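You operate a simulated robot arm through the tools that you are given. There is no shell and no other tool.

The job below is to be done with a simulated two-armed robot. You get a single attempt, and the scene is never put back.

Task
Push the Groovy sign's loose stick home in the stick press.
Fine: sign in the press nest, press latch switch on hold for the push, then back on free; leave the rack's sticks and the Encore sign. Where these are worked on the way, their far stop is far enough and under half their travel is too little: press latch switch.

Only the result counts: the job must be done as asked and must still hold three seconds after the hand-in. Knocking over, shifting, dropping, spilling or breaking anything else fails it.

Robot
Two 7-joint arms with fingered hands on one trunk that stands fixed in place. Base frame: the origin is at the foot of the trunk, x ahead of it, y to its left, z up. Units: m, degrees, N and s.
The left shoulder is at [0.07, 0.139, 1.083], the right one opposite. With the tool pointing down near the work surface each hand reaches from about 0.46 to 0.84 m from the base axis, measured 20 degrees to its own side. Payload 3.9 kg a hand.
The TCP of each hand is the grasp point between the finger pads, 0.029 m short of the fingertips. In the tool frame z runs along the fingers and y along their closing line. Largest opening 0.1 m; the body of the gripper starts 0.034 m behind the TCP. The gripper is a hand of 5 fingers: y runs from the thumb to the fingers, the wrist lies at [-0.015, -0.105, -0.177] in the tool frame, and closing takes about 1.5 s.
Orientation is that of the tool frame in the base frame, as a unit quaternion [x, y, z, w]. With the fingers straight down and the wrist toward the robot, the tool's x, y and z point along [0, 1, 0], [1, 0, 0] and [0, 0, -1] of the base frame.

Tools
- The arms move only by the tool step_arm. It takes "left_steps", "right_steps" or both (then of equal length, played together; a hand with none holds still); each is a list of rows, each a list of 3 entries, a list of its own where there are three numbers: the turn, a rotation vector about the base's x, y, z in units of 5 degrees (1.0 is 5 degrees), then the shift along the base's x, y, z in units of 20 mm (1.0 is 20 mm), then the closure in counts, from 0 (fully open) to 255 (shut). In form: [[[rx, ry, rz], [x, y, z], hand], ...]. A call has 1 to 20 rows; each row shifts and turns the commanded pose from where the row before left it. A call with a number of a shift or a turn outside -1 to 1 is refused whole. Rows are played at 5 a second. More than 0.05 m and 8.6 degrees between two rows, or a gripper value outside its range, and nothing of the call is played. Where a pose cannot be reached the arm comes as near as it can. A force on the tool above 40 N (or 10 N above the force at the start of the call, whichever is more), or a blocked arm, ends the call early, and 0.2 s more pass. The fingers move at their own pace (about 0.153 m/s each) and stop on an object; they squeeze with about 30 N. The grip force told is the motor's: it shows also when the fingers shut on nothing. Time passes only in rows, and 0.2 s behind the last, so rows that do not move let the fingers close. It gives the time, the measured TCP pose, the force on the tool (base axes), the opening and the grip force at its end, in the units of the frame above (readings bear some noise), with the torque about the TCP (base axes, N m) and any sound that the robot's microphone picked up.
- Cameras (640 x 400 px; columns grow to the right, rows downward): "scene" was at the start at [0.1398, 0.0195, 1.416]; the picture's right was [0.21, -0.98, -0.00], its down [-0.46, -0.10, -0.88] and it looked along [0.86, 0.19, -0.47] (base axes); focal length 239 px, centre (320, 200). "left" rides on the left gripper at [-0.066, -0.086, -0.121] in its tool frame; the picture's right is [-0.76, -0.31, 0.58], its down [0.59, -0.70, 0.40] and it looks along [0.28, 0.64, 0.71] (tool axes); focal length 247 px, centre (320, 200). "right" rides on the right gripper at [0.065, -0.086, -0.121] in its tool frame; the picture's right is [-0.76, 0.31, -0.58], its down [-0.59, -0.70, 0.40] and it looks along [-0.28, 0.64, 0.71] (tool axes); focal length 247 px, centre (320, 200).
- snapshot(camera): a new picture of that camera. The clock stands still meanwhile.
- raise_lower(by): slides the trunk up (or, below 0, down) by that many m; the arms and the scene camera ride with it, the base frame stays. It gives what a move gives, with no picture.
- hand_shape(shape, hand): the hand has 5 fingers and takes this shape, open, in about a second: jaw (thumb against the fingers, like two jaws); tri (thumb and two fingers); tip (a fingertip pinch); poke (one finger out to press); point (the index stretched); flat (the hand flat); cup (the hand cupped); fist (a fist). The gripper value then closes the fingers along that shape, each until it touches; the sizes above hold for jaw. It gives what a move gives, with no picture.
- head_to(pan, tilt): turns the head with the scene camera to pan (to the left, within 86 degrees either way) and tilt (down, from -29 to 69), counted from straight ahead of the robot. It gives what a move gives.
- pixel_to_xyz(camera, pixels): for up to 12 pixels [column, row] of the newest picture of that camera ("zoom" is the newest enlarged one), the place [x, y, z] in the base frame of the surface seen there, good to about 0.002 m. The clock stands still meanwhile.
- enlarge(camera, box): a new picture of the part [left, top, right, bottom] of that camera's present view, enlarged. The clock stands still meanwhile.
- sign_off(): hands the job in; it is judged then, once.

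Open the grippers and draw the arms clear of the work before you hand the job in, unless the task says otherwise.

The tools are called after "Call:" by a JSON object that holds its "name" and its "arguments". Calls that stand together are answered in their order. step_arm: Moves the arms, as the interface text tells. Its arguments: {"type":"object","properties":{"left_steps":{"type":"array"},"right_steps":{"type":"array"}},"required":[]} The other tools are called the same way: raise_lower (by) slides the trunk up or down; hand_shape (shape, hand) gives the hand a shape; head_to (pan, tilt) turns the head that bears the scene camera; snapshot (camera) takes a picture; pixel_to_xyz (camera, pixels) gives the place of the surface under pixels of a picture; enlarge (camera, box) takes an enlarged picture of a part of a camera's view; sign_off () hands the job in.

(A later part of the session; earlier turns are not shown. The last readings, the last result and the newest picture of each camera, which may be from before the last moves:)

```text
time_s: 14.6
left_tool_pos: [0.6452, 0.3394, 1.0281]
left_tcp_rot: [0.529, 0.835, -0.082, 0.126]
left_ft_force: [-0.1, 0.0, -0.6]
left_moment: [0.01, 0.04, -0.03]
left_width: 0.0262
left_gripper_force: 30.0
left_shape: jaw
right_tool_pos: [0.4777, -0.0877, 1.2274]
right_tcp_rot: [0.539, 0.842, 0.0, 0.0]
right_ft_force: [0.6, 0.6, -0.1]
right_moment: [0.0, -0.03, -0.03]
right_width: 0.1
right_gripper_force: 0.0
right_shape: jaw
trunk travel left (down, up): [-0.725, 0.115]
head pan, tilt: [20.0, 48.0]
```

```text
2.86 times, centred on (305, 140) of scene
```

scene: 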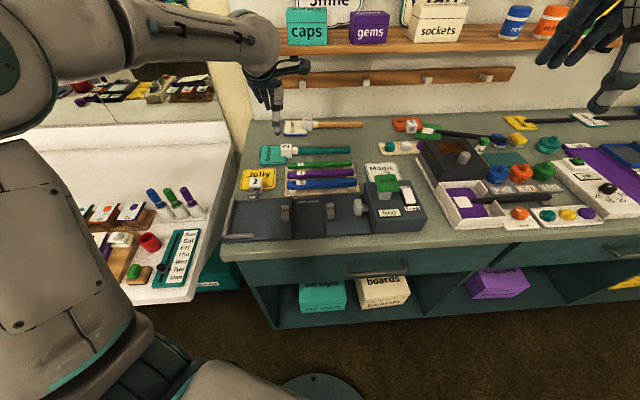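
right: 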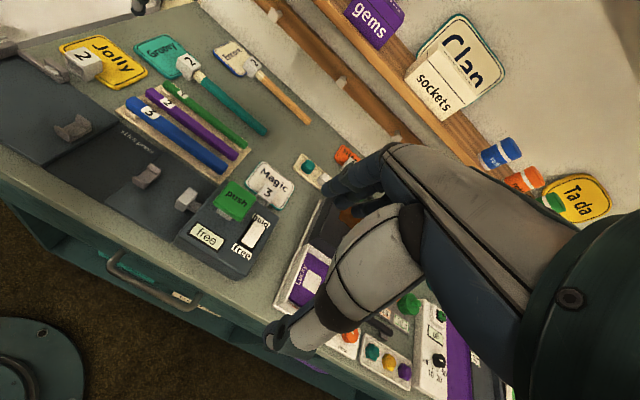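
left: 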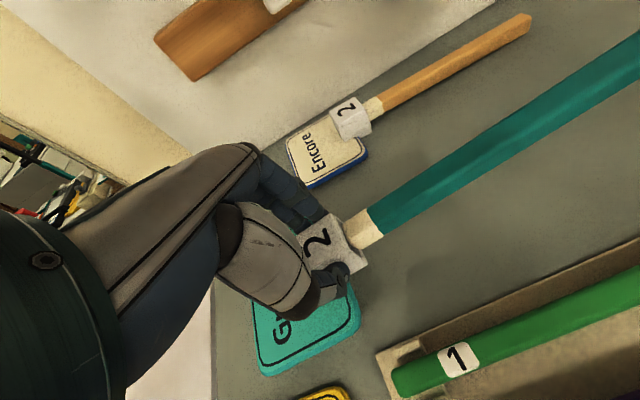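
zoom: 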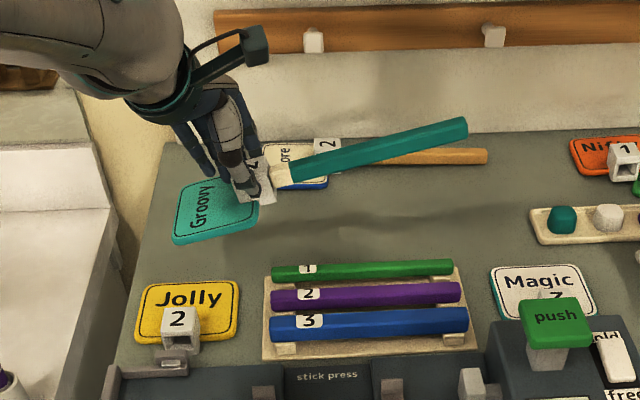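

All is secure. I carry on toward the nest at z≈1.03, stopping a little short to check alignment.

Call:
{"name": "step_arm", "arguments": {"left_steps": [[[0, 0, 0], [-0.8, -0.22, 0], 255], [[0, 0, 0], [-0.8, -0.22, 0], 255], [[0, 0, 0], [-0.8, -0.22, 0], 255], [[0, 0, 0], [-0.8, -0.22, 0], 255], [[0, 0, 0], [-0.8, -0.22, 0], 255], [[0, 0, 0], [-0.8, -0.22, 0], 255], [[0, 0, 0], [-0.8, -0.22, 0], 255], [[0, 0, 0], [-0.8, -0.22, 0], 255], [[0, 0, 0], [-0.8, -0.22, 0], 255], [[0, 0, 0], [-0.8, -0.22, 0], 255], [[0, 0, 0], [-0.8, -0.22, 0], 255], [[0, 0, 0], [-0.8, -0.22, 0], 255], [[0, 0, 0], [-0.7, -0.2, 0], 255], [[0, 0, 0], [0, 0, 0], 255]]}}

Call:
{"name": "snapshot", "arguments": {"camera": "scene"}}

Call:
{"name": "snapshot", "arguments": {"camera": "right"}}

Call:
{"name": "snapshot", "arguments": {"camera": "left"}}

```text
time_s: 17.6
left_tool_pos: [0.4666, 0.3058, 1.0112]
left_tcp_rot: [0.528, 0.834, -0.088, 0.132]
left_ft_force: [0.8, 0.1, -0.8]
left_moment: [0.02, 0.01, -0.03]
left_width: 0.026
left_gripper_force: 30.5
left_shape: jaw
left hand out of reach, approached as far as the arm can: row 11, 12, 13
right_tool_pos: [0.4797, -0.0871, 1.2277]
right_tcp_rot: [0.54, 0.842, -0.001, 0.0]
right_ft_force: [-0.3, 0.4, -0.8]
right_moment: [0.01, -0.02, -0.02]
right_width: 0.0998
right_gripper_force: 0.0
right_shape: jaw
trunk travel left (down, up): [-0.725, 0.115]
head pan, tilt: [20.0, 48.0]
```

```text
taken
```

scene: 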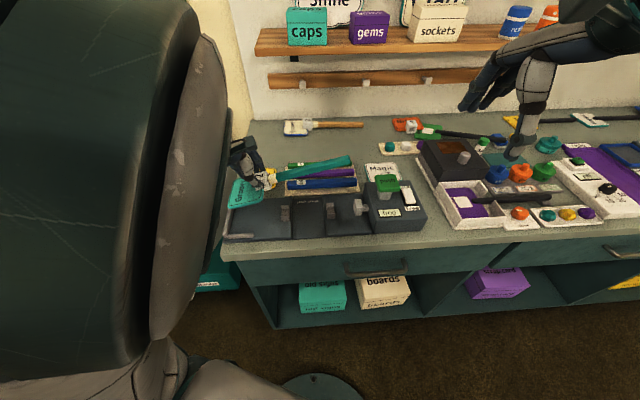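

```text
taken
```

right: 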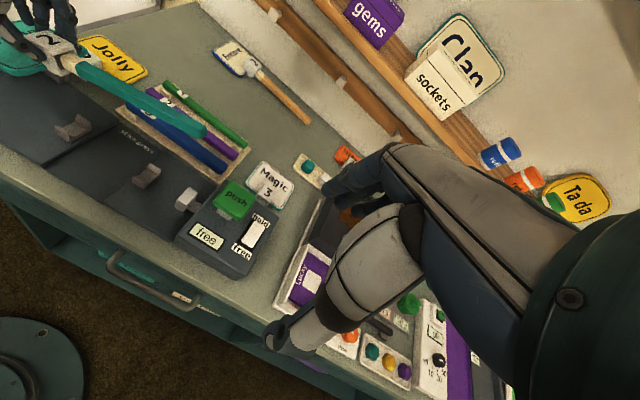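

```text
taken
```

left: 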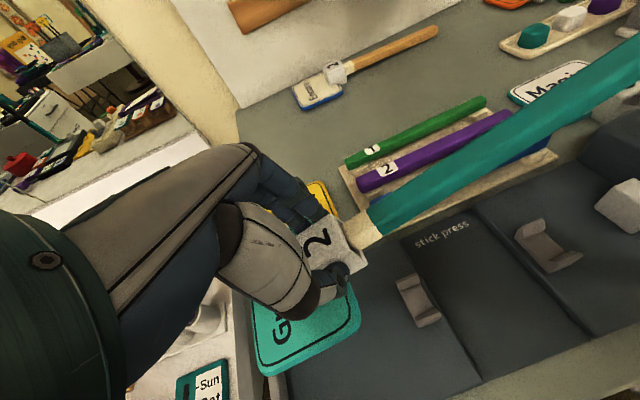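

The stick is still seated, but rows 11–13 were beyond the folded arm's reach with this tilt. I undo part of the tilt (to about 6°) here, high above the nest, to see if the pose becomes reachable.

Call:
{"name": "step_arm", "arguments": {"left_steps": [[[0.45, 0.21, 0], [0, 0, 0], 255], [[0.45, 0.21, 0], [0, 0, 0], 255], [[0.45, 0.21, 0], [0, 0, 0], 255], [[0.45, 0.21, 0], [0, 0, 0], 255], [[0, 0, 0], [0, 0, 0], 255]]}}

Call:
{"name": "snapshot", "arguments": {"camera": "scene"}}

Call:
{"name": "snapshot", "arguments": {"camera": "right"}}

```text
time_s: 18.8
left_tool_pos: [0.4736, 0.3156, 1.0036]
left_tcp_rot: [0.531, 0.844, -0.043, 0.058]
left_ft_force: [-0.1, -0.8, -0.5]
left_moment: [0.02, -0.02, 0.02]
left_width: 0.0262
left_gripper_force: 29.7
left_shape: jaw
left hand out of reach, approached as far as the arm can: row 1, 3
right_tool_pos: [0.4789, -0.0878, 1.226]
right_tcp_rot: [0.54, 0.842, 0.0, 0.0]
right_ft_force: [-0.8, -0.6, 0.8]
right_moment: [0.02, 0.01, 0.01]
right_width: 0.0997
right_gripper_force: 0.1
right_shape: jaw
trunk travel left (down, up): [-0.725, 0.115]
head pan, tilt: [20.0, 48.0]
```

```text
taken
```

scene: 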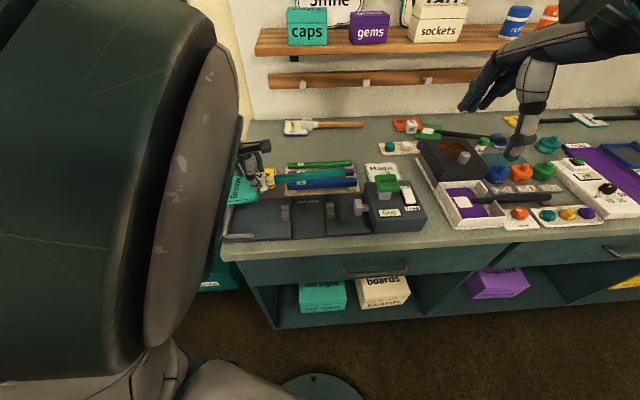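

```text
taken
```

right: 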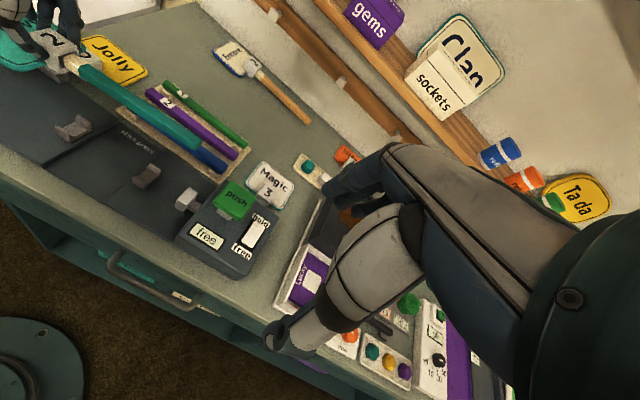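

The solver now sits at (0.474,0.316,1.004), short of the nest at (0.4375,0.282). Sitting so close needs more height between shoulder and wrist, so I'll raise both hands by 160 mm and then lower the trunk.

Call:
{"name": "step_arm", "arguments": {"left_steps": [[[0, 0, 0], [0, 0, 0.8], 255], [[0, 0, 0], [0, 0, 1.0], 255], [[0, 0, 0], [0, 0, 1.0], 255], [[0, 0, 0], [0, 0, 1.0], 255], [[0, 0, 0], [0, 0, 1.0], 255], [[0, 0, 0], [0, 0, 1.0], 255], [[0, 0, 0], [0, 0, 1.0], 255], [[0, 0, 0], [0, 0, 1.0], 255], [[0, 0, 0], [0, 0, 0], 255]], "right_steps": [[[0, 0, 0], [0, -0.5, 0.8], 0], [[0, 0, 0], [0, -0.5, 0.8], 0], [[0, 0, 0], [0, -0.5, 0.8], 0], [[0, 0, 0], [0, -0.5, 0.8], 0], [[0, 0, 0], [0, -0.5, 0.5], 0], [[0, 0, 0], [0, -0.5, 0.5], 0], [[0, 0, 0], [0, 0, 0.5], 0], [[0, 0, 0], [0, 0, 0.3], 0], [[0, 0, 0], [0, 0, 0], 0]]}}

Call:
{"name": "snapshot", "arguments": {"camera": "left"}}

```text
time_s: 20.8
left_tool_pos: [0.5072, 0.3462, 1.1465]
left_tcp_rot: [0.533, 0.843, -0.04, 0.058]
left_ft_force: [0.4, 0.0, -0.6]
left_moment: [0.01, 0.01, 0.05]
left_width: 0.0264
left_gripper_force: 30.3
left_shape: jaw
left hand out of reach, approached as far as the arm can: row 1, 2, 3, 4, 5, 6, 8
right_tool_pos: [0.4795, -0.1484, 1.3266]
right_tcp_rot: [0.54, 0.842, 0.0, 0.0]
right_ft_force: [-0.6, 0.2, -0.7]
right_moment: [0.03, 0.04, 0.0]
right_width: 0.0999
right_gripper_force: 0.0
right_shape: jaw
trunk travel left (down, up): [-0.725, 0.115]
head pan, tilt: [20.0, 48.0]
```

```text
taken
```

left: 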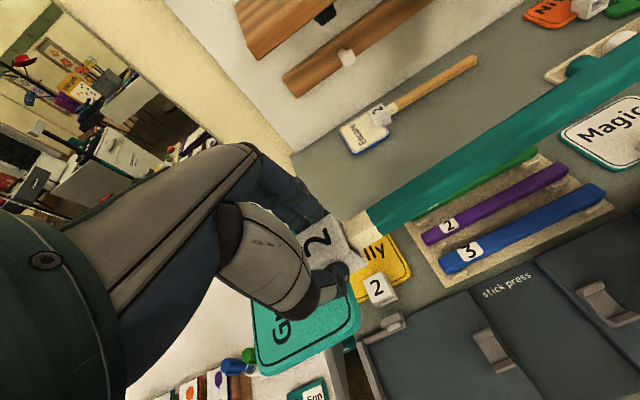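

Going higher pushes the hand outward instead, so the reach limit improves with a lower hand relative to the shoulder. I raise the trunk by 0.11 m instead.

Call:
{"name": "raise_lower", "arguments": {"by": 0.11}}

Call:
{"name": "snapshot", "arguments": {"camera": "scene"}}

```text
time_s: 22.2
left_tool_pos: [0.5074, 0.3468, 1.2538]
left_tcp_rot: [0.532, 0.844, -0.042, 0.057]
left_ft_force: [-0.6, -0.5, -1.0]
left_moment: [0.03, 0.05, -0.05]
left_width: 0.0263
left_gripper_force: 29.7
left_shape: jaw
right_tool_pos: [0.4786, -0.1474, 1.4374]
right_tcp_rot: [0.54, 0.842, 0.0, 0.0]
right_ft_force: [0.1, 0.1, 0.5]
right_moment: [-0.02, 0.02, 0.01]
right_width: 0.0999
right_gripper_force: 0.0
right_shape: jaw
trunk travel left (down, up): [-0.835, 0.005]
head pan, tilt: [20.0, 48.0]
```

```text
taken
```

scene: 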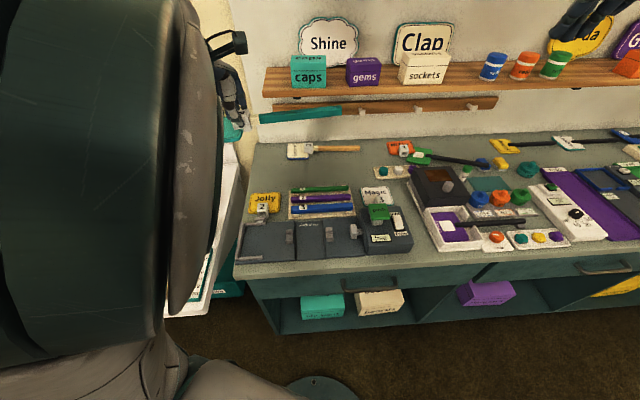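

Trunk is up 0.11 m and the sign is still held with the stick. I lower the left hand straight down to z≈1.01 at this place, and lower the right hand some too.

Call:
{"name": "step_arm", "arguments": {"left_steps": [[[0, 0, 0], [0, 0, -1.0], 255], [[0, 0, 0], [0, 0, -1.0], 255], [[0, 0, 0], [0, 0, -1.0], 255], [[0, 0, 0], [0, 0, -1.0], 255], [[0, 0, 0], [0, 0, -1.0], 255], [[0, 0, 0], [0, 0, -1.0], 255], [[0, 0, 0], [0, 0, -1.0], 255], [[0, 0, 0], [0, 0, -1.0], 255], [[0, 0, 0], [0, 0, -1.0], 255], [[0, 0, 0], [0, 0, -1.0], 255], [[0, 0, 0], [0, 0, -1.0], 255], [[0, 0, 0], [0, 0, -1.0], 255], [[0, 0, 0], [0, 0, 0], 255]]}}

Call:
{"name": "snapshot", "arguments": {"camera": "scene"}}

Call:
{"name": "snapshot", "arguments": {"camera": "left"}}

```text
time_s: 25.1
left_tool_pos: [0.5073, 0.3433, 1.0151]
left_tcp_rot: [0.534, 0.843, -0.036, 0.054]
left_ft_force: [0.3, 1.0, -0.9]
left_moment: [0.03, 0.02, 0.02]
left_width: 0.0263
left_gripper_force: 30.0
left_shape: jaw
right_tool_pos: [0.4782, -0.1467, 1.4374]
right_tcp_rot: [0.54, 0.842, 0.0, -0.001]
right_ft_force: [0.7, 0.2, 0.1]
right_moment: [0.0, -0.02, 0.01]
right_width: 0.0998
right_gripper_force: 0.1
right_shape: jaw
trunk travel left (down, up): [-0.835, 0.005]
head pan, tilt: [20.0, 48.0]
```

```text
taken
```

scene: 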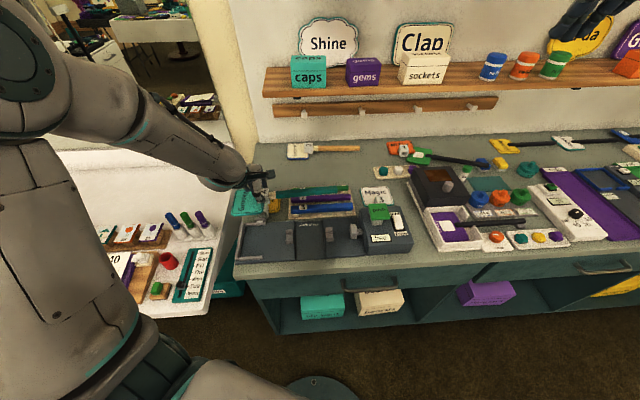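

```text
taken
```

left: 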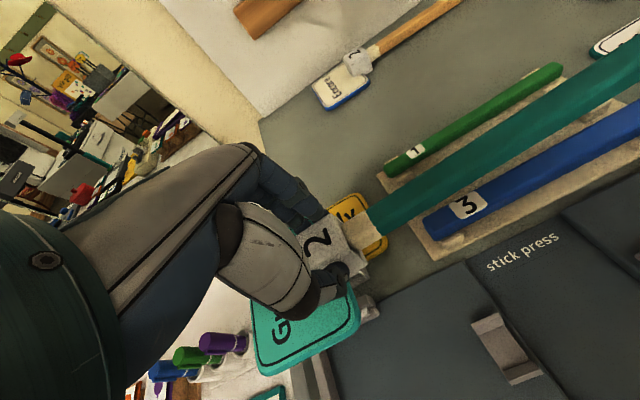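

The elbow has come down and the reach looks freer. I move toward the nest position (0.4375,0.282) at this height.

Call:
{"name": "step_arm", "arguments": {"left_steps": [[[0, 0, 0], [-0.7, -0.6, 0], 255], [[0, 0, 0], [-0.7, -0.6, 0], 255], [[0, 0, 0], [-0.7, -0.6, 0], 255], [[0, 0, 0], [-0.7, -0.6, 0], 255], [[0, 0, 0], [-0.6, -0.6, 0], 255], [[0, 0, 0], [0, 0, 0], 255]]}}

Call:
{"name": "enlarge", "arguments": {"camera": "scene", "box": [200, 170, 440, 280]}}

Call:
{"name": "snapshot", "arguments": {"camera": "left"}}

```text
time_s: 26.4
left_tool_pos: [0.4397, 0.2835, 1.0146]
left_tcp_rot: [0.534, 0.843, -0.036, 0.054]
left_ft_force: [-0.2, -0.1, -1.2]
left_moment: [0.04, 0.02, 0.0]
left_width: 0.0262
left_gripper_force: 30.0
left_shape: jaw
right_tool_pos: [0.4795, -0.1458, 1.4375]
right_tcp_rot: [0.54, 0.842, 0.001, 0.001]
right_ft_force: [-0.5, -0.2, 0.4]
right_moment: [-0.03, -0.02, 0.02]
right_width: 0.0998
right_gripper_force: 0.0
right_shape: jaw
trunk travel left (down, up): [-0.835, 0.005]
head pan, tilt: [20.0, 48.0]
```

```text
2.67 times, centred on (320, 225) of scene
```

zoom: 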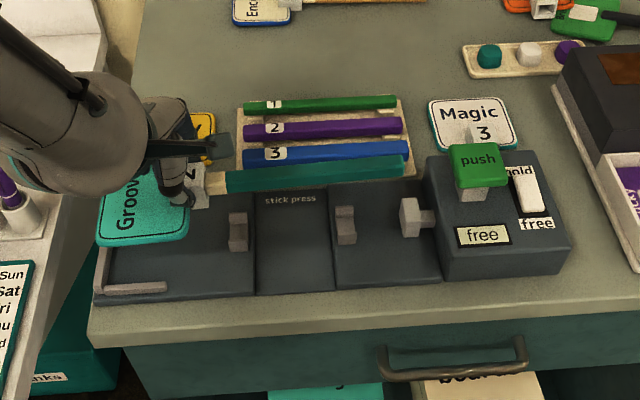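

```text
taken
```

left: 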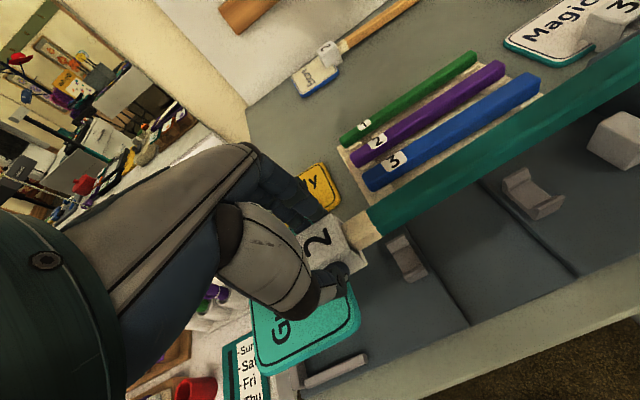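

The nest position is now reachable: (0.440,0.2835,1.015). I measure the held sign: stick points and board edges from enlarged scene and left views.

Call:
{"name": "enlarge", "arguments": {"camera": "scene", "box": [230, 215, 370, 285]}}

Call:
{"name": "pixel_to_xyz", "arguments": {"camera": "zoom", "pixels": [[30, 140], [40, 230], [170, 230], [178, 170], [215, 150], [240, 150], [270, 135], [330, 125], [400, 118], [500, 105], [580, 95], [590, 110]]}}

```text
4.57 times, centred on (300, 250) of scene
```

zoom: 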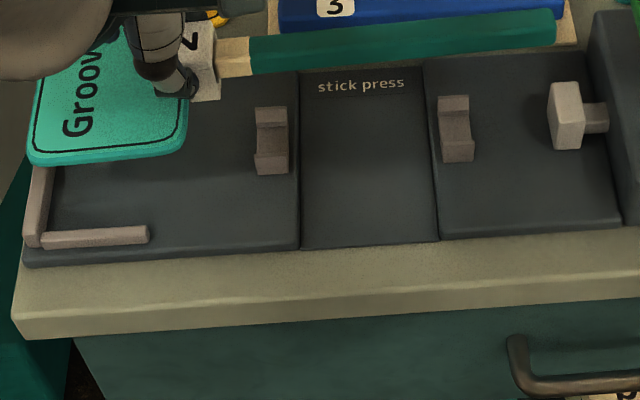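

```text
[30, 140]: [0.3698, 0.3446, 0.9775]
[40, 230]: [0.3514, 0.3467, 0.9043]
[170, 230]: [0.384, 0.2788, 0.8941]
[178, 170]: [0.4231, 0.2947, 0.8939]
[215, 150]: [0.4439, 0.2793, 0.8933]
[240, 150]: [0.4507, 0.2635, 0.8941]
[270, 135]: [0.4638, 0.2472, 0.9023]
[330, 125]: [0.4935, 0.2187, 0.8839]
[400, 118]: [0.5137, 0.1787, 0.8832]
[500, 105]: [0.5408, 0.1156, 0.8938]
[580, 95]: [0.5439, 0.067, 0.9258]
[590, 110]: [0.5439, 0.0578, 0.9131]
```

I query pixels that lie on the held sign in this picture: stick centre line, tip, socket and board corners.

Call:
{"name": "pixel_to_xyz", "arguments": {"camera": "zoom", "pixels": [[222, 45], [235, 57], [260, 52], [330, 45], [400, 38], [480, 30], [550, 22], [205, 70], [182, 140], [186, 110], [33, 155], [110, 158]]}}

Call:
{"name": "enlarge", "arguments": {"camera": "left", "box": [240, 190, 440, 390]}}

```text
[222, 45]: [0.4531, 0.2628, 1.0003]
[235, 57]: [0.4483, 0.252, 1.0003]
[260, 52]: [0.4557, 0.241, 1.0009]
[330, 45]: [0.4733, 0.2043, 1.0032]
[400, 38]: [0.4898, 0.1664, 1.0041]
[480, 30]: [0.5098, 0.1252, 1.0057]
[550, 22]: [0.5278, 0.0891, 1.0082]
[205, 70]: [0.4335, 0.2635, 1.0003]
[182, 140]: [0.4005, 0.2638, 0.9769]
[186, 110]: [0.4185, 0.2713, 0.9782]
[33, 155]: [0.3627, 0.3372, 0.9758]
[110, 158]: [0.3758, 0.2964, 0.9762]
```

```text
2.00 times, centred on (340, 290) of left
```

zoom: 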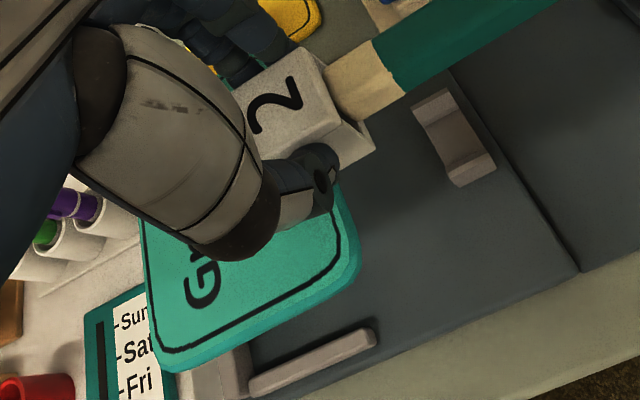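

The stick lies along v≈0.515 parallel to the press axis, rising 2.6°. I now measure the nest's near and far walls and left wall more exactly from the present view.

Call:
{"name": "enlarge", "arguments": {"camera": "scene", "box": [225, 235, 285, 280]}}

Call:
{"name": "pixel_to_xyz", "arguments": {"camera": "zoom", "pixels": [[100, 240], [100, 232], [150, 222], [200, 222], [250, 222], [200, 215], [250, 212], [290, 215], [60, 180], [75, 170], [60, 150], [80, 200]]}}

```text
8.89 times, centred on (255, 258) of scene
```

zoom: 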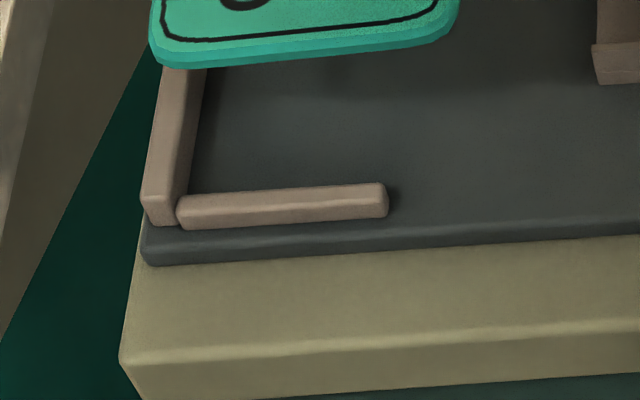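

```text
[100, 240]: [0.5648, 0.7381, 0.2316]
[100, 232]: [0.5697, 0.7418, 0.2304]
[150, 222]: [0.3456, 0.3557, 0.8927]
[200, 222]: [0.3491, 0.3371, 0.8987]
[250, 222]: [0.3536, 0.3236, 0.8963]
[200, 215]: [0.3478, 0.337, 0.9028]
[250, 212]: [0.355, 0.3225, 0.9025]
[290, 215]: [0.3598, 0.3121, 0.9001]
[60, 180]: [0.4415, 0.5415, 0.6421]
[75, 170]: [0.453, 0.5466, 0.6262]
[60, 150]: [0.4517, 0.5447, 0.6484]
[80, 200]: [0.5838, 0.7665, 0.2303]
```

I query the near wall's top edges and the left wall's inner line in this same picture.

Call:
{"name": "pixel_to_xyz", "arguments": {"camera": "zoom", "pixels": [[240, 191], [350, 186], [240, 200], [350, 197], [240, 187], [350, 181], [195, 90], [185, 150], [180, 110], [212, 110], [200, 165], [170, 165]]}}

```text
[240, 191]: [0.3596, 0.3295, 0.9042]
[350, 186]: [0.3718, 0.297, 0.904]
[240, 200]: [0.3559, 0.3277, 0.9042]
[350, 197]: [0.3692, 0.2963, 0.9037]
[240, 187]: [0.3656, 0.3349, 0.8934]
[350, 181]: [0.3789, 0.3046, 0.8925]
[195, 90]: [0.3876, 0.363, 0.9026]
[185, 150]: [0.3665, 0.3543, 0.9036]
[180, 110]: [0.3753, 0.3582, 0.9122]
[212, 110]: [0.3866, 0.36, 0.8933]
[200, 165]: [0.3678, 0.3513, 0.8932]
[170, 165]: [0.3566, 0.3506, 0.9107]
```

The nest's inner near face is at v≈0.4655 and inner left face u≈-0.158. I check how level the held board is right now.

Call:
{"name": "pixel_to_xyz", "arguments": {"camera": "zoom", "pixels": [[172, 30], [200, 30], [250, 27], [300, 22], [350, 18], [400, 12], [430, 8], [180, 60], [300, 50], [430, 35]]}}

Call:
{"name": "enlarge", "arguments": {"camera": "scene", "box": [225, 205, 295, 255]}}

Call:
{"name": "pixel_to_xyz", "arguments": {"camera": "zoom", "pixels": [[60, 160], [90, 190], [130, 190], [180, 190], [220, 180], [240, 150], [150, 200], [100, 150], [200, 200], [60, 200], [300, 60], [290, 80]]}}

```text
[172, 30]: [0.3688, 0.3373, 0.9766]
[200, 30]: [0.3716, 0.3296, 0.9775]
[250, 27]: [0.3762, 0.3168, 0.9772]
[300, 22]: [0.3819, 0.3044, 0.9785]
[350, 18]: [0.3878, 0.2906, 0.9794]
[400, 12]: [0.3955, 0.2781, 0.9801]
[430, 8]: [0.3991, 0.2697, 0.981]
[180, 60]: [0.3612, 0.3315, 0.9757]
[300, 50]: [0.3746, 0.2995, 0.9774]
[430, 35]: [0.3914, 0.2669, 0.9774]
```

```text
8.00 times, centred on (260, 230) of scene
```

zoom: 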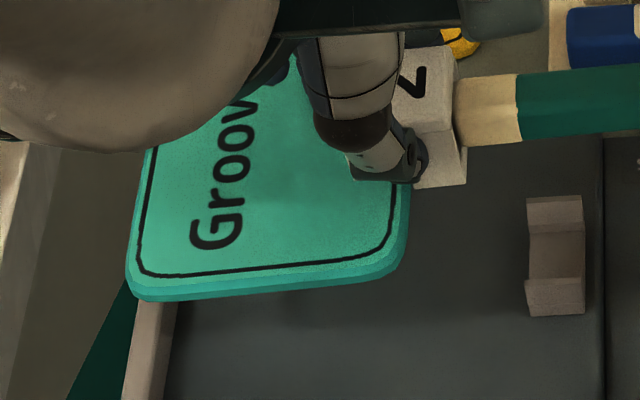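

```text
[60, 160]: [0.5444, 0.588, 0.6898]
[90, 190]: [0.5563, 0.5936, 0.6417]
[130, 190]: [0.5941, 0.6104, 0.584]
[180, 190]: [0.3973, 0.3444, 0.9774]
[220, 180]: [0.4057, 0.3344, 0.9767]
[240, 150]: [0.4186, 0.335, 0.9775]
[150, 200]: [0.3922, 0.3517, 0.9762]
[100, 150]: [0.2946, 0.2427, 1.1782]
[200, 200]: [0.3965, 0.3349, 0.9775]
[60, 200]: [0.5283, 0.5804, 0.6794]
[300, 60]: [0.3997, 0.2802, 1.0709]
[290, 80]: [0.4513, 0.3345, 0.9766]
```

The board is pitched ~3.4° stick-up, left edge at u≈-0.156 against the wall's inner face at u≈-0.165. I shift 5 mm toward the wall, lower 45 mm and take out ~2° of tilt, then check over the walls.

Call:
{"name": "step_arm", "arguments": {"left_steps": [[[0.1, 0.046, 0], [-0.05, 0.11, -0.5], 255], [[0.1, 0.046, 0], [-0.05, 0.11, -0.5], 255], [[0.1, 0.046, 0], [0, 0, -0.5], 255], [[0.1, 0.046, 0], [0, 0, -0.5], 255], [[0, 0, 0], [0, 0, -0.25], 255], [[0, 0, 0], [0, 0, 0], 255]]}}

Call:
{"name": "enlarge", "arguments": {"camera": "scene", "box": [225, 205, 365, 285]}}

Call:
{"name": "enlarge", "arguments": {"camera": "left", "box": [240, 130, 640, 390]}}

```text
time_s: 27.9
left_tool_pos: [0.4389, 0.2879, 0.97]
left_tcp_rot: [0.534, 0.844, -0.026, 0.038]
left_ft_force: [-0.4, -0.6, -1.4]
left_moment: [0.02, 0.01, -0.04]
left_width: 0.0263
left_gripper_force: 29.7
left_shape: jaw
right_tool_pos: [0.4784, -0.1475, 1.4373]
right_tcp_rot: [0.54, 0.842, 0.0, 0.0]
right_ft_force: [-0.2, -0.3, 0.2]
right_moment: [-0.03, 0.0, -0.01]
right_width: 0.0996
right_gripper_force: 0.1
right_shape: jaw
trunk travel left (down, up): [-0.835, 0.005]
head pan, tilt: [20.0, 48.0]
```

```text
4.57 times, centred on (295, 245) of scene
```

zoom: 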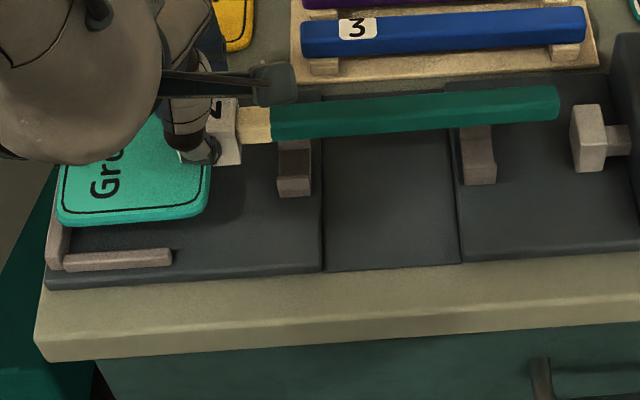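

```text
1.54 times, centred on (440, 260) of left
```

zoom: 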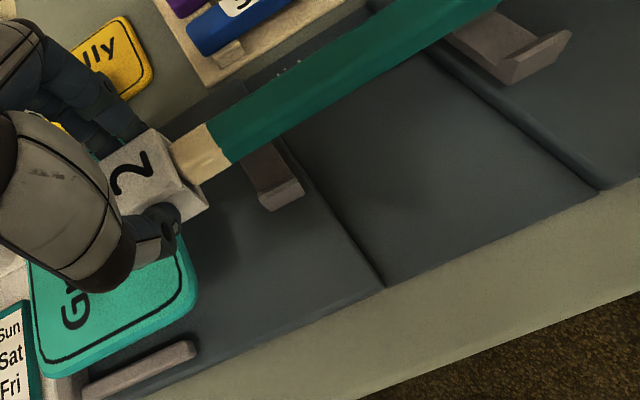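

The sign is now about 30 mm above its place. I measure stick and board again in an enlarged scene view.

Call:
{"name": "enlarge", "arguments": {"camera": "scene", "box": [225, 205, 365, 285]}}

Call:
{"name": "pixel_to_xyz", "arguments": {"camera": "zoom", "pixels": [[300, 105], [300, 134], [300, 120], [420, 95], [420, 126], [420, 112], [540, 88], [540, 118], [540, 104], [558, 104], [65, 205], [200, 195]]}}

Call:
{"name": "pixel_to_xyz", "arguments": {"camera": "zoom", "pixels": [[70, 214], [130, 212], [195, 200], [207, 175], [62, 195], [110, 200], [160, 195], [110, 222], [60, 222], [230, 150], [235, 158], [292, 180]]}}

```text
4.57 times, centred on (295, 245) of scene
```

zoom: 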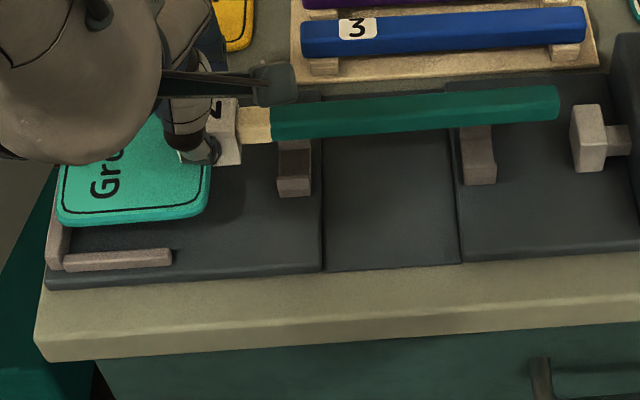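

```text
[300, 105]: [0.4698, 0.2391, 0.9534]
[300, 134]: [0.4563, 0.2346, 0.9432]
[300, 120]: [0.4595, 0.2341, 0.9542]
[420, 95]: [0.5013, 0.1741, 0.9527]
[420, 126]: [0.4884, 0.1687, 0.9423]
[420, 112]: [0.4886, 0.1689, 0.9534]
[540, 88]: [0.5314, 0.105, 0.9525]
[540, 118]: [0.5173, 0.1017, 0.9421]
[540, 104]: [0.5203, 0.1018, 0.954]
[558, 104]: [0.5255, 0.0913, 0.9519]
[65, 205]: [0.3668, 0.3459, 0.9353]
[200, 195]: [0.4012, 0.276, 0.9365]
```

```text
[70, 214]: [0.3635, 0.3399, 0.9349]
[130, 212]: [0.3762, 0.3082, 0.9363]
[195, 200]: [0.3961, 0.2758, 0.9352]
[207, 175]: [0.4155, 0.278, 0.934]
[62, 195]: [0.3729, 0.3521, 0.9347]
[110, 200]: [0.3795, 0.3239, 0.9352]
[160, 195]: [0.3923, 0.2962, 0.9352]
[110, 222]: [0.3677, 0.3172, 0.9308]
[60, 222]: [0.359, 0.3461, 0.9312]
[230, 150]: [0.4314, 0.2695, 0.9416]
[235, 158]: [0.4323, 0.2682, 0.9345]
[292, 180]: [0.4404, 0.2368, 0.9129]
```

Stick axis is at v≈0.519 inside the groove (0.504–0.5285) and the board's near edge clears the near wall by ~1 mm, but the left edge (u≈-0.1635) is close to the left wall. I back off 3 mm in +u and lower 18 mm.

Call:
{"name": "step_arm", "arguments": {"left_steps": [[[0, 0, 0], [0.065, -0.135, -0.3], 255], [[0, 0, 0], [0, 0, -0.3], 255], [[0, 0, 0], [0, 0, -0.3], 255], [[0, 0, 0], [0, 0, 0], 255]]}}

Call:
{"name": "enlarge", "arguments": {"camera": "scene", "box": [225, 205, 365, 285]}}

Call:
{"name": "pixel_to_xyz", "arguments": {"camera": "zoom", "pixels": [[300, 120], [300, 150], [420, 108], [420, 140], [540, 100], [540, 130], [555, 115], [65, 210], [110, 232], [130, 232], [200, 205], [165, 255]]}}

```text
time_s: 28.9
left_tool_pos: [0.4394, 0.2851, 0.9518]
left_tcp_rot: [0.534, 0.844, -0.026, 0.038]
left_ft_force: [-0.4, 0.1, -0.4]
left_moment: [0.0, 0.03, 0.03]
left_width: 0.026
left_gripper_force: 29.6
left_shape: jaw
right_tool_pos: [0.4796, -0.1479, 1.4364]
right_tcp_rot: [0.539, 0.842, 0.0, 0.001]
right_ft_force: [0.0, -0.4, 0.0]
right_moment: [-0.01, -0.04, 0.01]
right_width: 0.0999
right_gripper_force: 0.0
right_shape: jaw
trunk travel left (down, up): [-0.835, 0.005]
head pan, tilt: [20.0, 48.0]
```

```text
4.57 times, centred on (295, 245) of scene
```

zoom: 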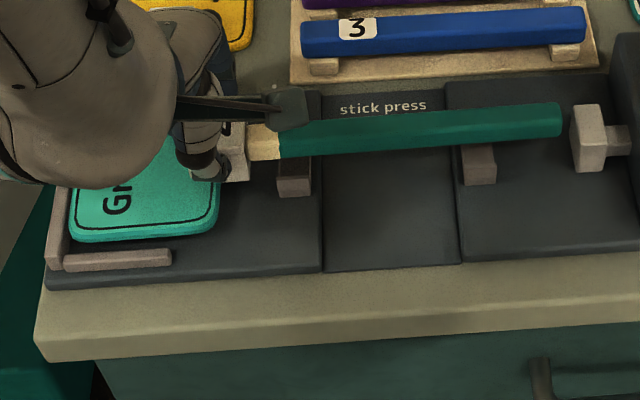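

```text
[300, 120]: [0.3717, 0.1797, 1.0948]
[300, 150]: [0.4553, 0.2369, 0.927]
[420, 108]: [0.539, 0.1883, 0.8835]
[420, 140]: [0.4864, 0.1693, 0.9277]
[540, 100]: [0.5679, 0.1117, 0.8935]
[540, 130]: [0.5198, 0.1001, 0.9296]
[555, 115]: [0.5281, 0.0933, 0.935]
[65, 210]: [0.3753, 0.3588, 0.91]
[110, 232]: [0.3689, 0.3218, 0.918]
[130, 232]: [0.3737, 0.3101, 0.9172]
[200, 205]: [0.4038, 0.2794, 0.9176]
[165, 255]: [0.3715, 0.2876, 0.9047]
```

Board is now just above the walls. I zoom in on the nest corner and on cradle 2 to check the gaps.

Call:
{"name": "enlarge", "arguments": {"camera": "scene", "box": [228, 235, 288, 275]}}

Call:
{"name": "pixel_to_xyz", "arguments": {"camera": "zoom", "pixels": [[100, 180], [110, 200], [150, 210], [200, 210], [260, 205], [330, 190], [355, 170], [150, 220], [260, 217], [60, 180], [90, 140], [250, 232]]}}

Call:
{"name": "enlarge", "arguments": {"camera": "scene", "box": [310, 220, 370, 255]}}

Call:
{"name": "enlarge", "arguments": {"camera": "left", "box": [320, 150, 640, 350]}}

```text
10.00 times, centred on (258, 255) of scene
```

zoom: 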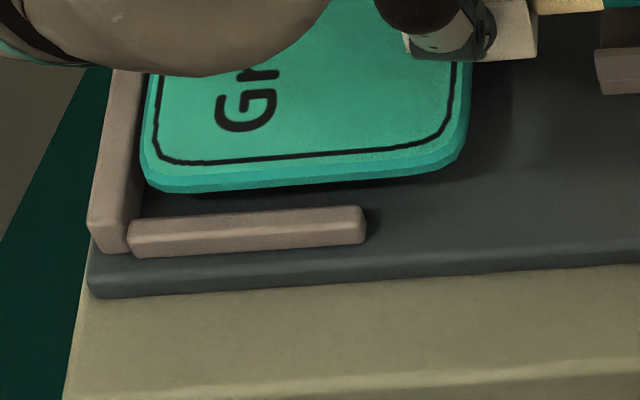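

```text
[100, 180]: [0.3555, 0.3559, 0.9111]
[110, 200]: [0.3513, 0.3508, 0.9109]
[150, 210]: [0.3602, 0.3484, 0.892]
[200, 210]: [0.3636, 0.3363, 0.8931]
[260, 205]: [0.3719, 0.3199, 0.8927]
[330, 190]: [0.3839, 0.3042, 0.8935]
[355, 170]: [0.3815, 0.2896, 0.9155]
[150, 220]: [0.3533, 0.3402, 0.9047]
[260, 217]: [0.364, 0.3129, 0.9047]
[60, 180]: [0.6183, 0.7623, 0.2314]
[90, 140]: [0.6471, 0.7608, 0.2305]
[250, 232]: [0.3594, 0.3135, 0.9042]
```

```text
10.67 times, centred on (340, 238) of scene
```

zoom: 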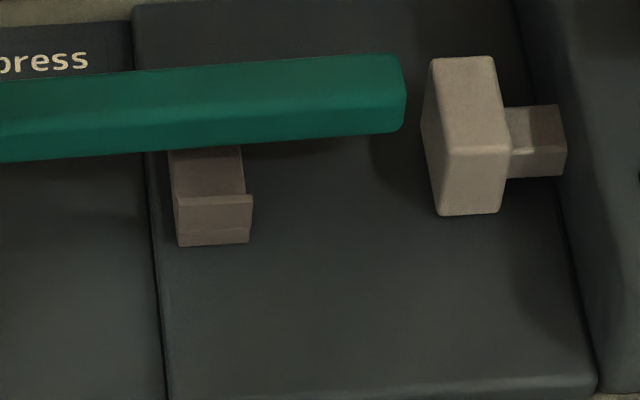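

```text
2.00 times, centred on (480, 250) of left
```

zoom: 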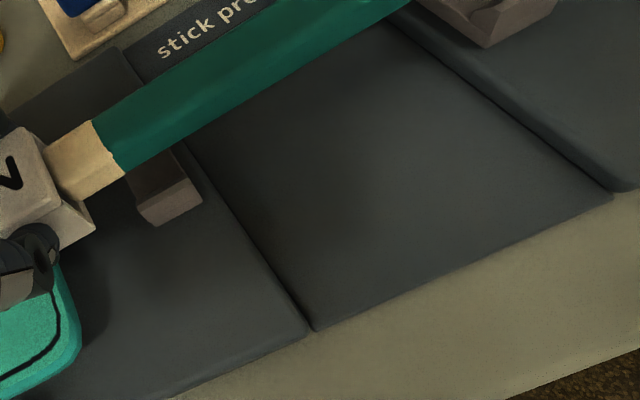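

The board hangs inside the walls with several mm to the near and left walls. I check the stick over cradle 2 numerically with a fresh zoom.

Call:
{"name": "enlarge", "arguments": {"camera": "scene", "box": [310, 220, 370, 255]}}

Call:
{"name": "pixel_to_xyz", "arguments": {"camera": "zoom", "pixels": [[210, 155], [210, 175], [212, 190], [215, 198], [215, 225], [215, 240], [210, 143], [210, 135], [210, 110], [210, 72], [390, 120], [400, 75]]}}

```text
10.67 times, centred on (340, 238) of scene
```

zoom: 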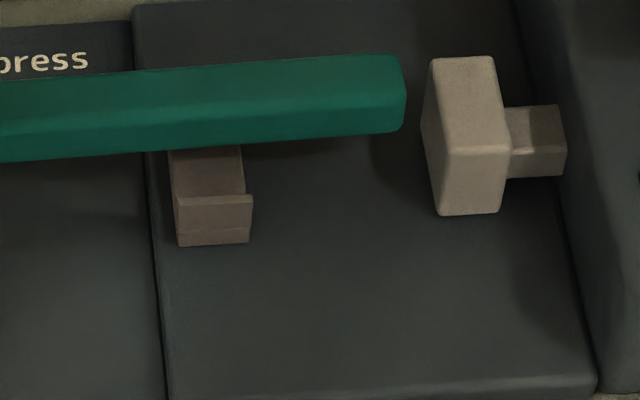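

```text
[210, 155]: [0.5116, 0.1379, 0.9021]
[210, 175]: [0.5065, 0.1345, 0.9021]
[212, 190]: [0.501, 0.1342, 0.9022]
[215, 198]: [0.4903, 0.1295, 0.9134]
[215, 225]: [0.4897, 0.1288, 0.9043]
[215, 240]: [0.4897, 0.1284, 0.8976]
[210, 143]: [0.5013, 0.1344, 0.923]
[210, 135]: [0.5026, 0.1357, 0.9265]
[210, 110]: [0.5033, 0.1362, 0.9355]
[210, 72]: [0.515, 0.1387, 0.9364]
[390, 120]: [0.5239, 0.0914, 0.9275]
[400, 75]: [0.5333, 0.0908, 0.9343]
```

Stick [0.511–0.5275] sits toward the far lip of the groove [0.5026–0.5285], so I shift 2.5 mm in -v and lower 11 mm.

Call:
{"name": "step_arm", "arguments": {"left_steps": [[[0, 0, 0], [-0.115, -0.05, 0], 255], [[0, 0, 0], [0, 0, -0.2], 255], [[0, 0, 0], [0, 0, -0.2], 255], [[0, 0, 0], [0, 0, -0.15], 255], [[0, 0, 0], [0, 0, 0], 255]]}}

Call:
{"name": "enlarge", "arguments": {"camera": "scene", "box": [225, 205, 365, 285]}}

Call:
{"name": "enlarge", "arguments": {"camera": "scene", "box": [310, 220, 370, 255]}}

```text
time_s: 30.1
left_tool_pos: [0.436, 0.285, 0.9409]
left_tcp_rot: [0.534, 0.844, -0.026, 0.038]
left_ft_force: [1.4, 0.6, -1.7]
left_moment: [0.03, -0.05, -0.03]
left_width: 0.0264
left_gripper_force: 30.1
left_shape: jaw
right_tool_pos: [0.4796, -0.1462, 1.4371]
right_tcp_rot: [0.54, 0.842, 0.0, 0.0]
right_ft_force: [-0.1, 0.5, -0.5]
right_moment: [-0.03, 0.02, 0.03]
right_width: 0.0999
right_gripper_force: 0.0
right_shape: jaw
trunk travel left (down, up): [-0.835, 0.005]
head pan, tilt: [20.0, 48.0]
```

```text
4.57 times, centred on (295, 245) of scene
```

zoom: 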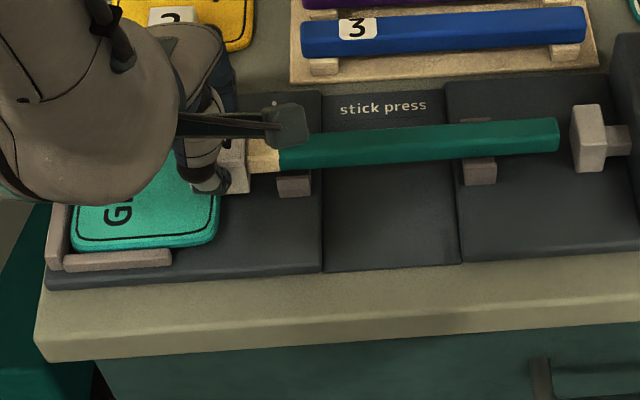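

```text
10.67 times, centred on (340, 238) of scene
```

zoom: 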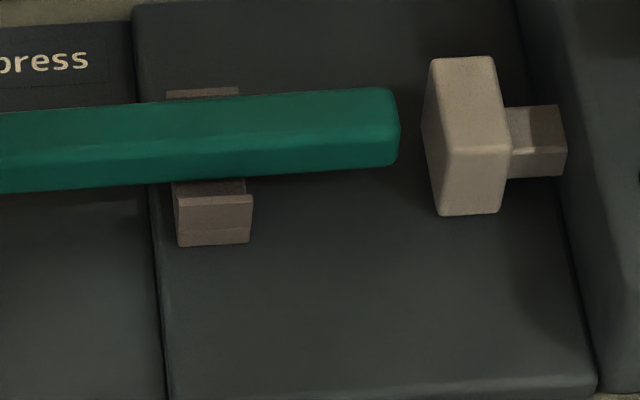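

The stick now lies between the lips of cradle 2. I lower the remaining few mm in 2 mm steps, watching the force.

Call:
{"name": "step_arm", "arguments": {"left_steps": [[[0, 0, 0], [0, 0, -0.1], 255], [[0.1, 0.046, 0], [0, 0, -0.05], 255], [[0, 0, 0], [0, 0, 0], 255]]}}

Call:
{"name": "enlarge", "arguments": {"camera": "scene", "box": [225, 205, 365, 285]}}

Call:
{"name": "pixel_to_xyz", "arguments": {"camera": "zoom", "pixels": [[330, 140], [420, 132], [480, 128], [545, 124], [550, 124], [90, 225], [140, 230], [200, 225], [205, 232], [90, 240], [150, 240], [240, 180]]}}

```text
time_s: 30.9
left_tool_pos: [0.4373, 0.2836, 0.937]
left_tcp_rot: [0.534, 0.844, -0.023, 0.034]
left_ft_force: [-0.1, 0.2, -0.6]
left_moment: [0.06, 0.0, -0.02]
left_width: 0.0262
left_gripper_force: 30.0
left_shape: jaw
right_tool_pos: [0.4787, -0.1468, 1.4381]
right_tcp_rot: [0.54, 0.842, 0.001, 0.0]
right_ft_force: [-0.5, 1.0, -0.3]
right_moment: [0.0, 0.0, -0.01]
right_width: 0.0994
right_gripper_force: 0.0
right_shape: jaw
trunk travel left (down, up): [-0.835, 0.005]
head pan, tilt: [20.0, 48.0]
```

```text
4.57 times, centred on (295, 245) of scene
```

zoom: 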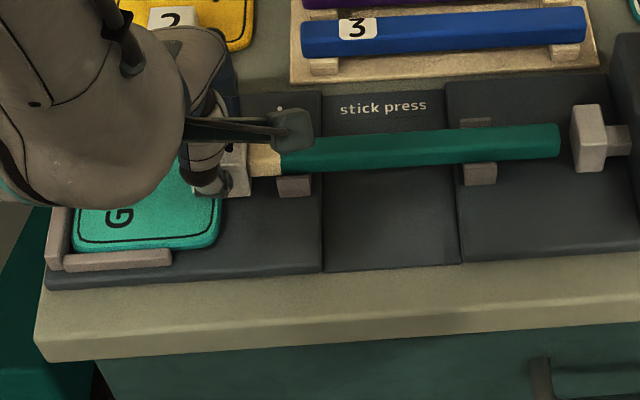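

```text
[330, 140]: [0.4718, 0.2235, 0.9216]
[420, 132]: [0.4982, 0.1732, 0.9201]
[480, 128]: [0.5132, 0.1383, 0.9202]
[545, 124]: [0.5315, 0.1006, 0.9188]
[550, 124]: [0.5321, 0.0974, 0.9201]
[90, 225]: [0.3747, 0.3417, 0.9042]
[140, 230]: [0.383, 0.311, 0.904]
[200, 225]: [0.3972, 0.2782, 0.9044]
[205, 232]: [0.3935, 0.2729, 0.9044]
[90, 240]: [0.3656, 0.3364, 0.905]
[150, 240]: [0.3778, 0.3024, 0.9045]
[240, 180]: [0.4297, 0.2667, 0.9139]
```

The board rests on the nest floor (top z 0.904) inside the walls, with the stick in both cradles. I open the hand gently to 60 mm without moving, then look.

Call:
{"name": "step_arm", "arguments": {"left_steps": [[[0, 0, 0], [0, 0, 0], 200], [[0, 0, 0], [0, 0, 0], 185], [[0, 0, 0], [0, 0, 0], 170], [[0, 0, 0], [0, 0, 0], 150], [[0, 0, 0], [0, 0, 0], 125], [[0, 0, 0], [0, 0, 0], 102], [[0, 0, 0], [0, 0, 0], 102]]}}

Call:
{"name": "enlarge", "arguments": {"camera": "scene", "box": [225, 205, 365, 285]}}

Call:
{"name": "enlarge", "arguments": {"camera": "left", "box": [200, 130, 500, 390]}}

```text
time_s: 32.5
left_tool_pos: [0.4377, 0.2847, 0.9385]
left_tcp_rot: [0.535, 0.844, -0.023, 0.033]
left_ft_force: [0.4, -0.3, 0.5]
left_moment: [0.0, -0.04, 0.01]
left_width: 0.06
left_gripper_force: 0.0
left_shape: jaw
right_tool_pos: [0.4791, -0.1463, 1.4376]
right_tcp_rot: [0.539, 0.842, 0.0, 0.0]
right_ft_force: [-0.2, -0.3, -0.8]
right_moment: [0.03, 0.0, -0.02]
right_width: 0.0998
right_gripper_force: 0.0
right_shape: jaw
trunk travel left (down, up): [-0.835, 0.005]
head pan, tilt: [20.0, 48.0]
```

```text
4.57 times, centred on (295, 245) of scene
```

zoom: 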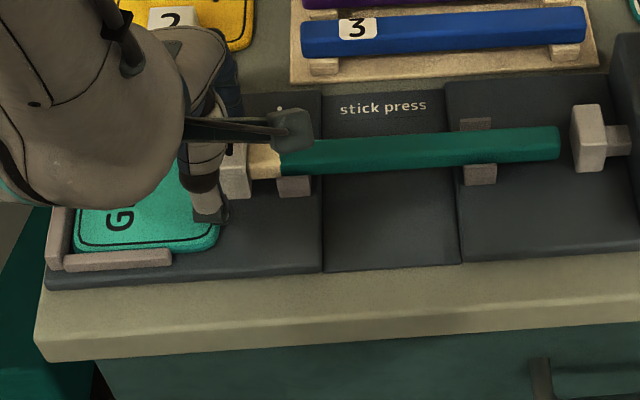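

```text
1.54 times, centred on (350, 260) of left
```

zoom: 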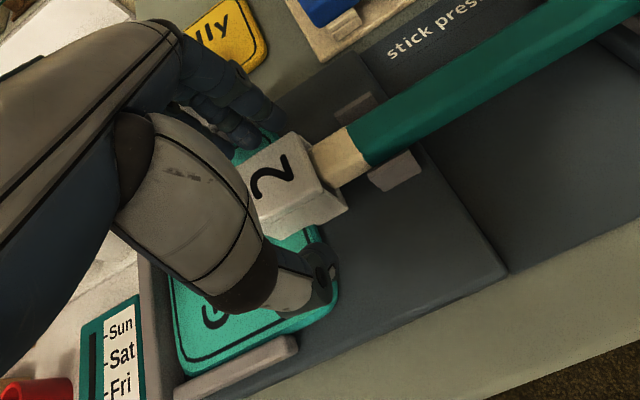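

The sign stays put and the hand is free of it. I lift the left hand straight up, then out and away to the left.

Call:
{"name": "step_arm", "arguments": {"left_steps": [[[0, 0, 0], [0, 0, 0.6], 102], [[0, 0, 0], [0, 0, 0.8], 102], [[0, 0, 0], [0, 0, 0.8], 102], [[0, 0, 0], [0, 0, 0.8], 102], [[0, 0, 0], [0.3, 0.5, 0.8], 102], [[0, 0, 0], [0.5, 0.7, 0.8], 102], [[0, 0, 0], [0.5, 0.7, 0.8], 102], [[0, 0, 0], [0.5, 0.7, 0.8], 102], [[0, 0, 0], [0.5, 0.5, 0.8], 102], [[0, 0, 0], [0, 0, 0], 102]]}}

Call:
{"name": "snapshot", "arguments": {"camera": "scene"}}

Call:
{"name": "enlarge", "arguments": {"camera": "scene", "box": [225, 195, 425, 285]}}

```text
time_s: 34.6
left_tool_pos: [0.4724, 0.3292, 1.0607]
left_tcp_rot: [0.534, 0.845, -0.023, 0.033]
left_ft_force: [0.3, -0.6, 1.0]
left_moment: [0.02, 0.0, 0.0]
left_width: 0.0597
left_gripper_force: 0.1
left_shape: jaw
left hand out of reach, approached as far as the arm can: row 7, 8
right_tool_pos: [0.4792, -0.1462, 1.4367]
right_tcp_rot: [0.539, 0.842, 0.0, 0.0]
right_ft_force: [-1.2, 1.1, -0.7]
right_moment: [0.01, 0.0, -0.02]
right_width: 0.1
right_gripper_force: 0.1
right_shape: jaw
trunk travel left (down, up): [-0.835, 0.005]
head pan, tilt: [20.0, 48.0]
```

```text
taken
```

scene: 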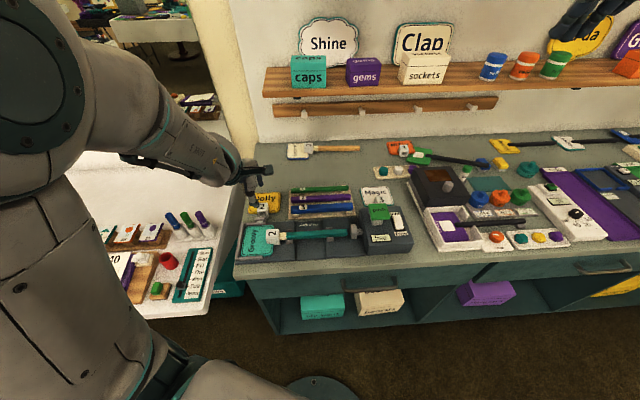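

```text
3.20 times, centred on (325, 240) of scene
```

zoom: 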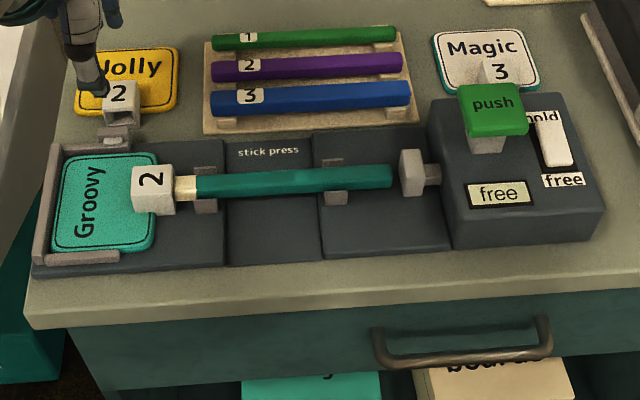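

The sign sits squarely in the nest with the stick in both cradles. I look closely at the board/walls and at the latch rocker.

Call:
{"name": "enlarge", "arguments": {"camera": "scene", "box": [230, 220, 300, 270]}}

Call:
{"name": "enlarge", "arguments": {"camera": "scene", "box": [345, 200, 425, 260]}}

Call:
{"name": "pixel_to_xyz", "arguments": {"camera": "zoom", "pixels": [[385, 105], [410, 105], [400, 120], [405, 140], [412, 160], [420, 175], [430, 180], [400, 178], [440, 215], [395, 100], [320, 60], [380, 60]]}}

```text
8.00 times, centred on (265, 245) of scene
```

zoom: 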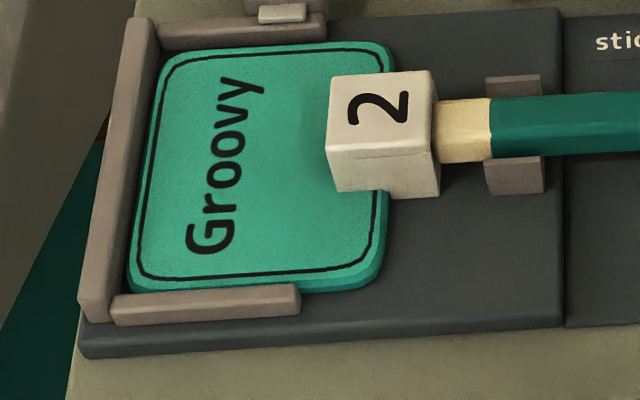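

```text
6.67 times, centred on (385, 230) of scene
```

zoom: 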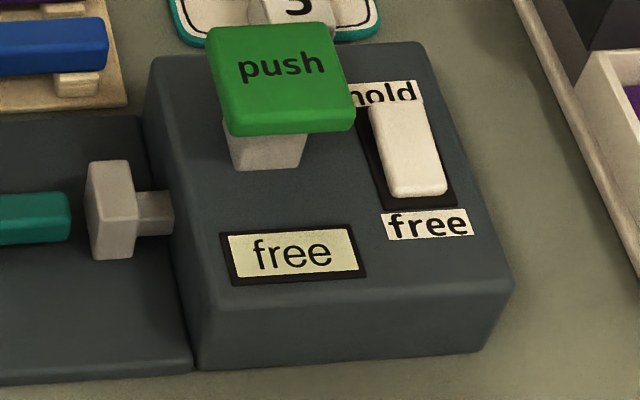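

```text
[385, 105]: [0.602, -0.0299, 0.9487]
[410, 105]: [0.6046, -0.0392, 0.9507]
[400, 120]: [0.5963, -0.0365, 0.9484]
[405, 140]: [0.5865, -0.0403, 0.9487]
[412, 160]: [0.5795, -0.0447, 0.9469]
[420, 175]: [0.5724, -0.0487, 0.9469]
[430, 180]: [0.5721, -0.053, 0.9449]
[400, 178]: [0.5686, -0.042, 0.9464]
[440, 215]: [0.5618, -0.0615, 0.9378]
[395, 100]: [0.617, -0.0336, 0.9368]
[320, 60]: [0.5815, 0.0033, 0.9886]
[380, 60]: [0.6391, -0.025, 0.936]
```

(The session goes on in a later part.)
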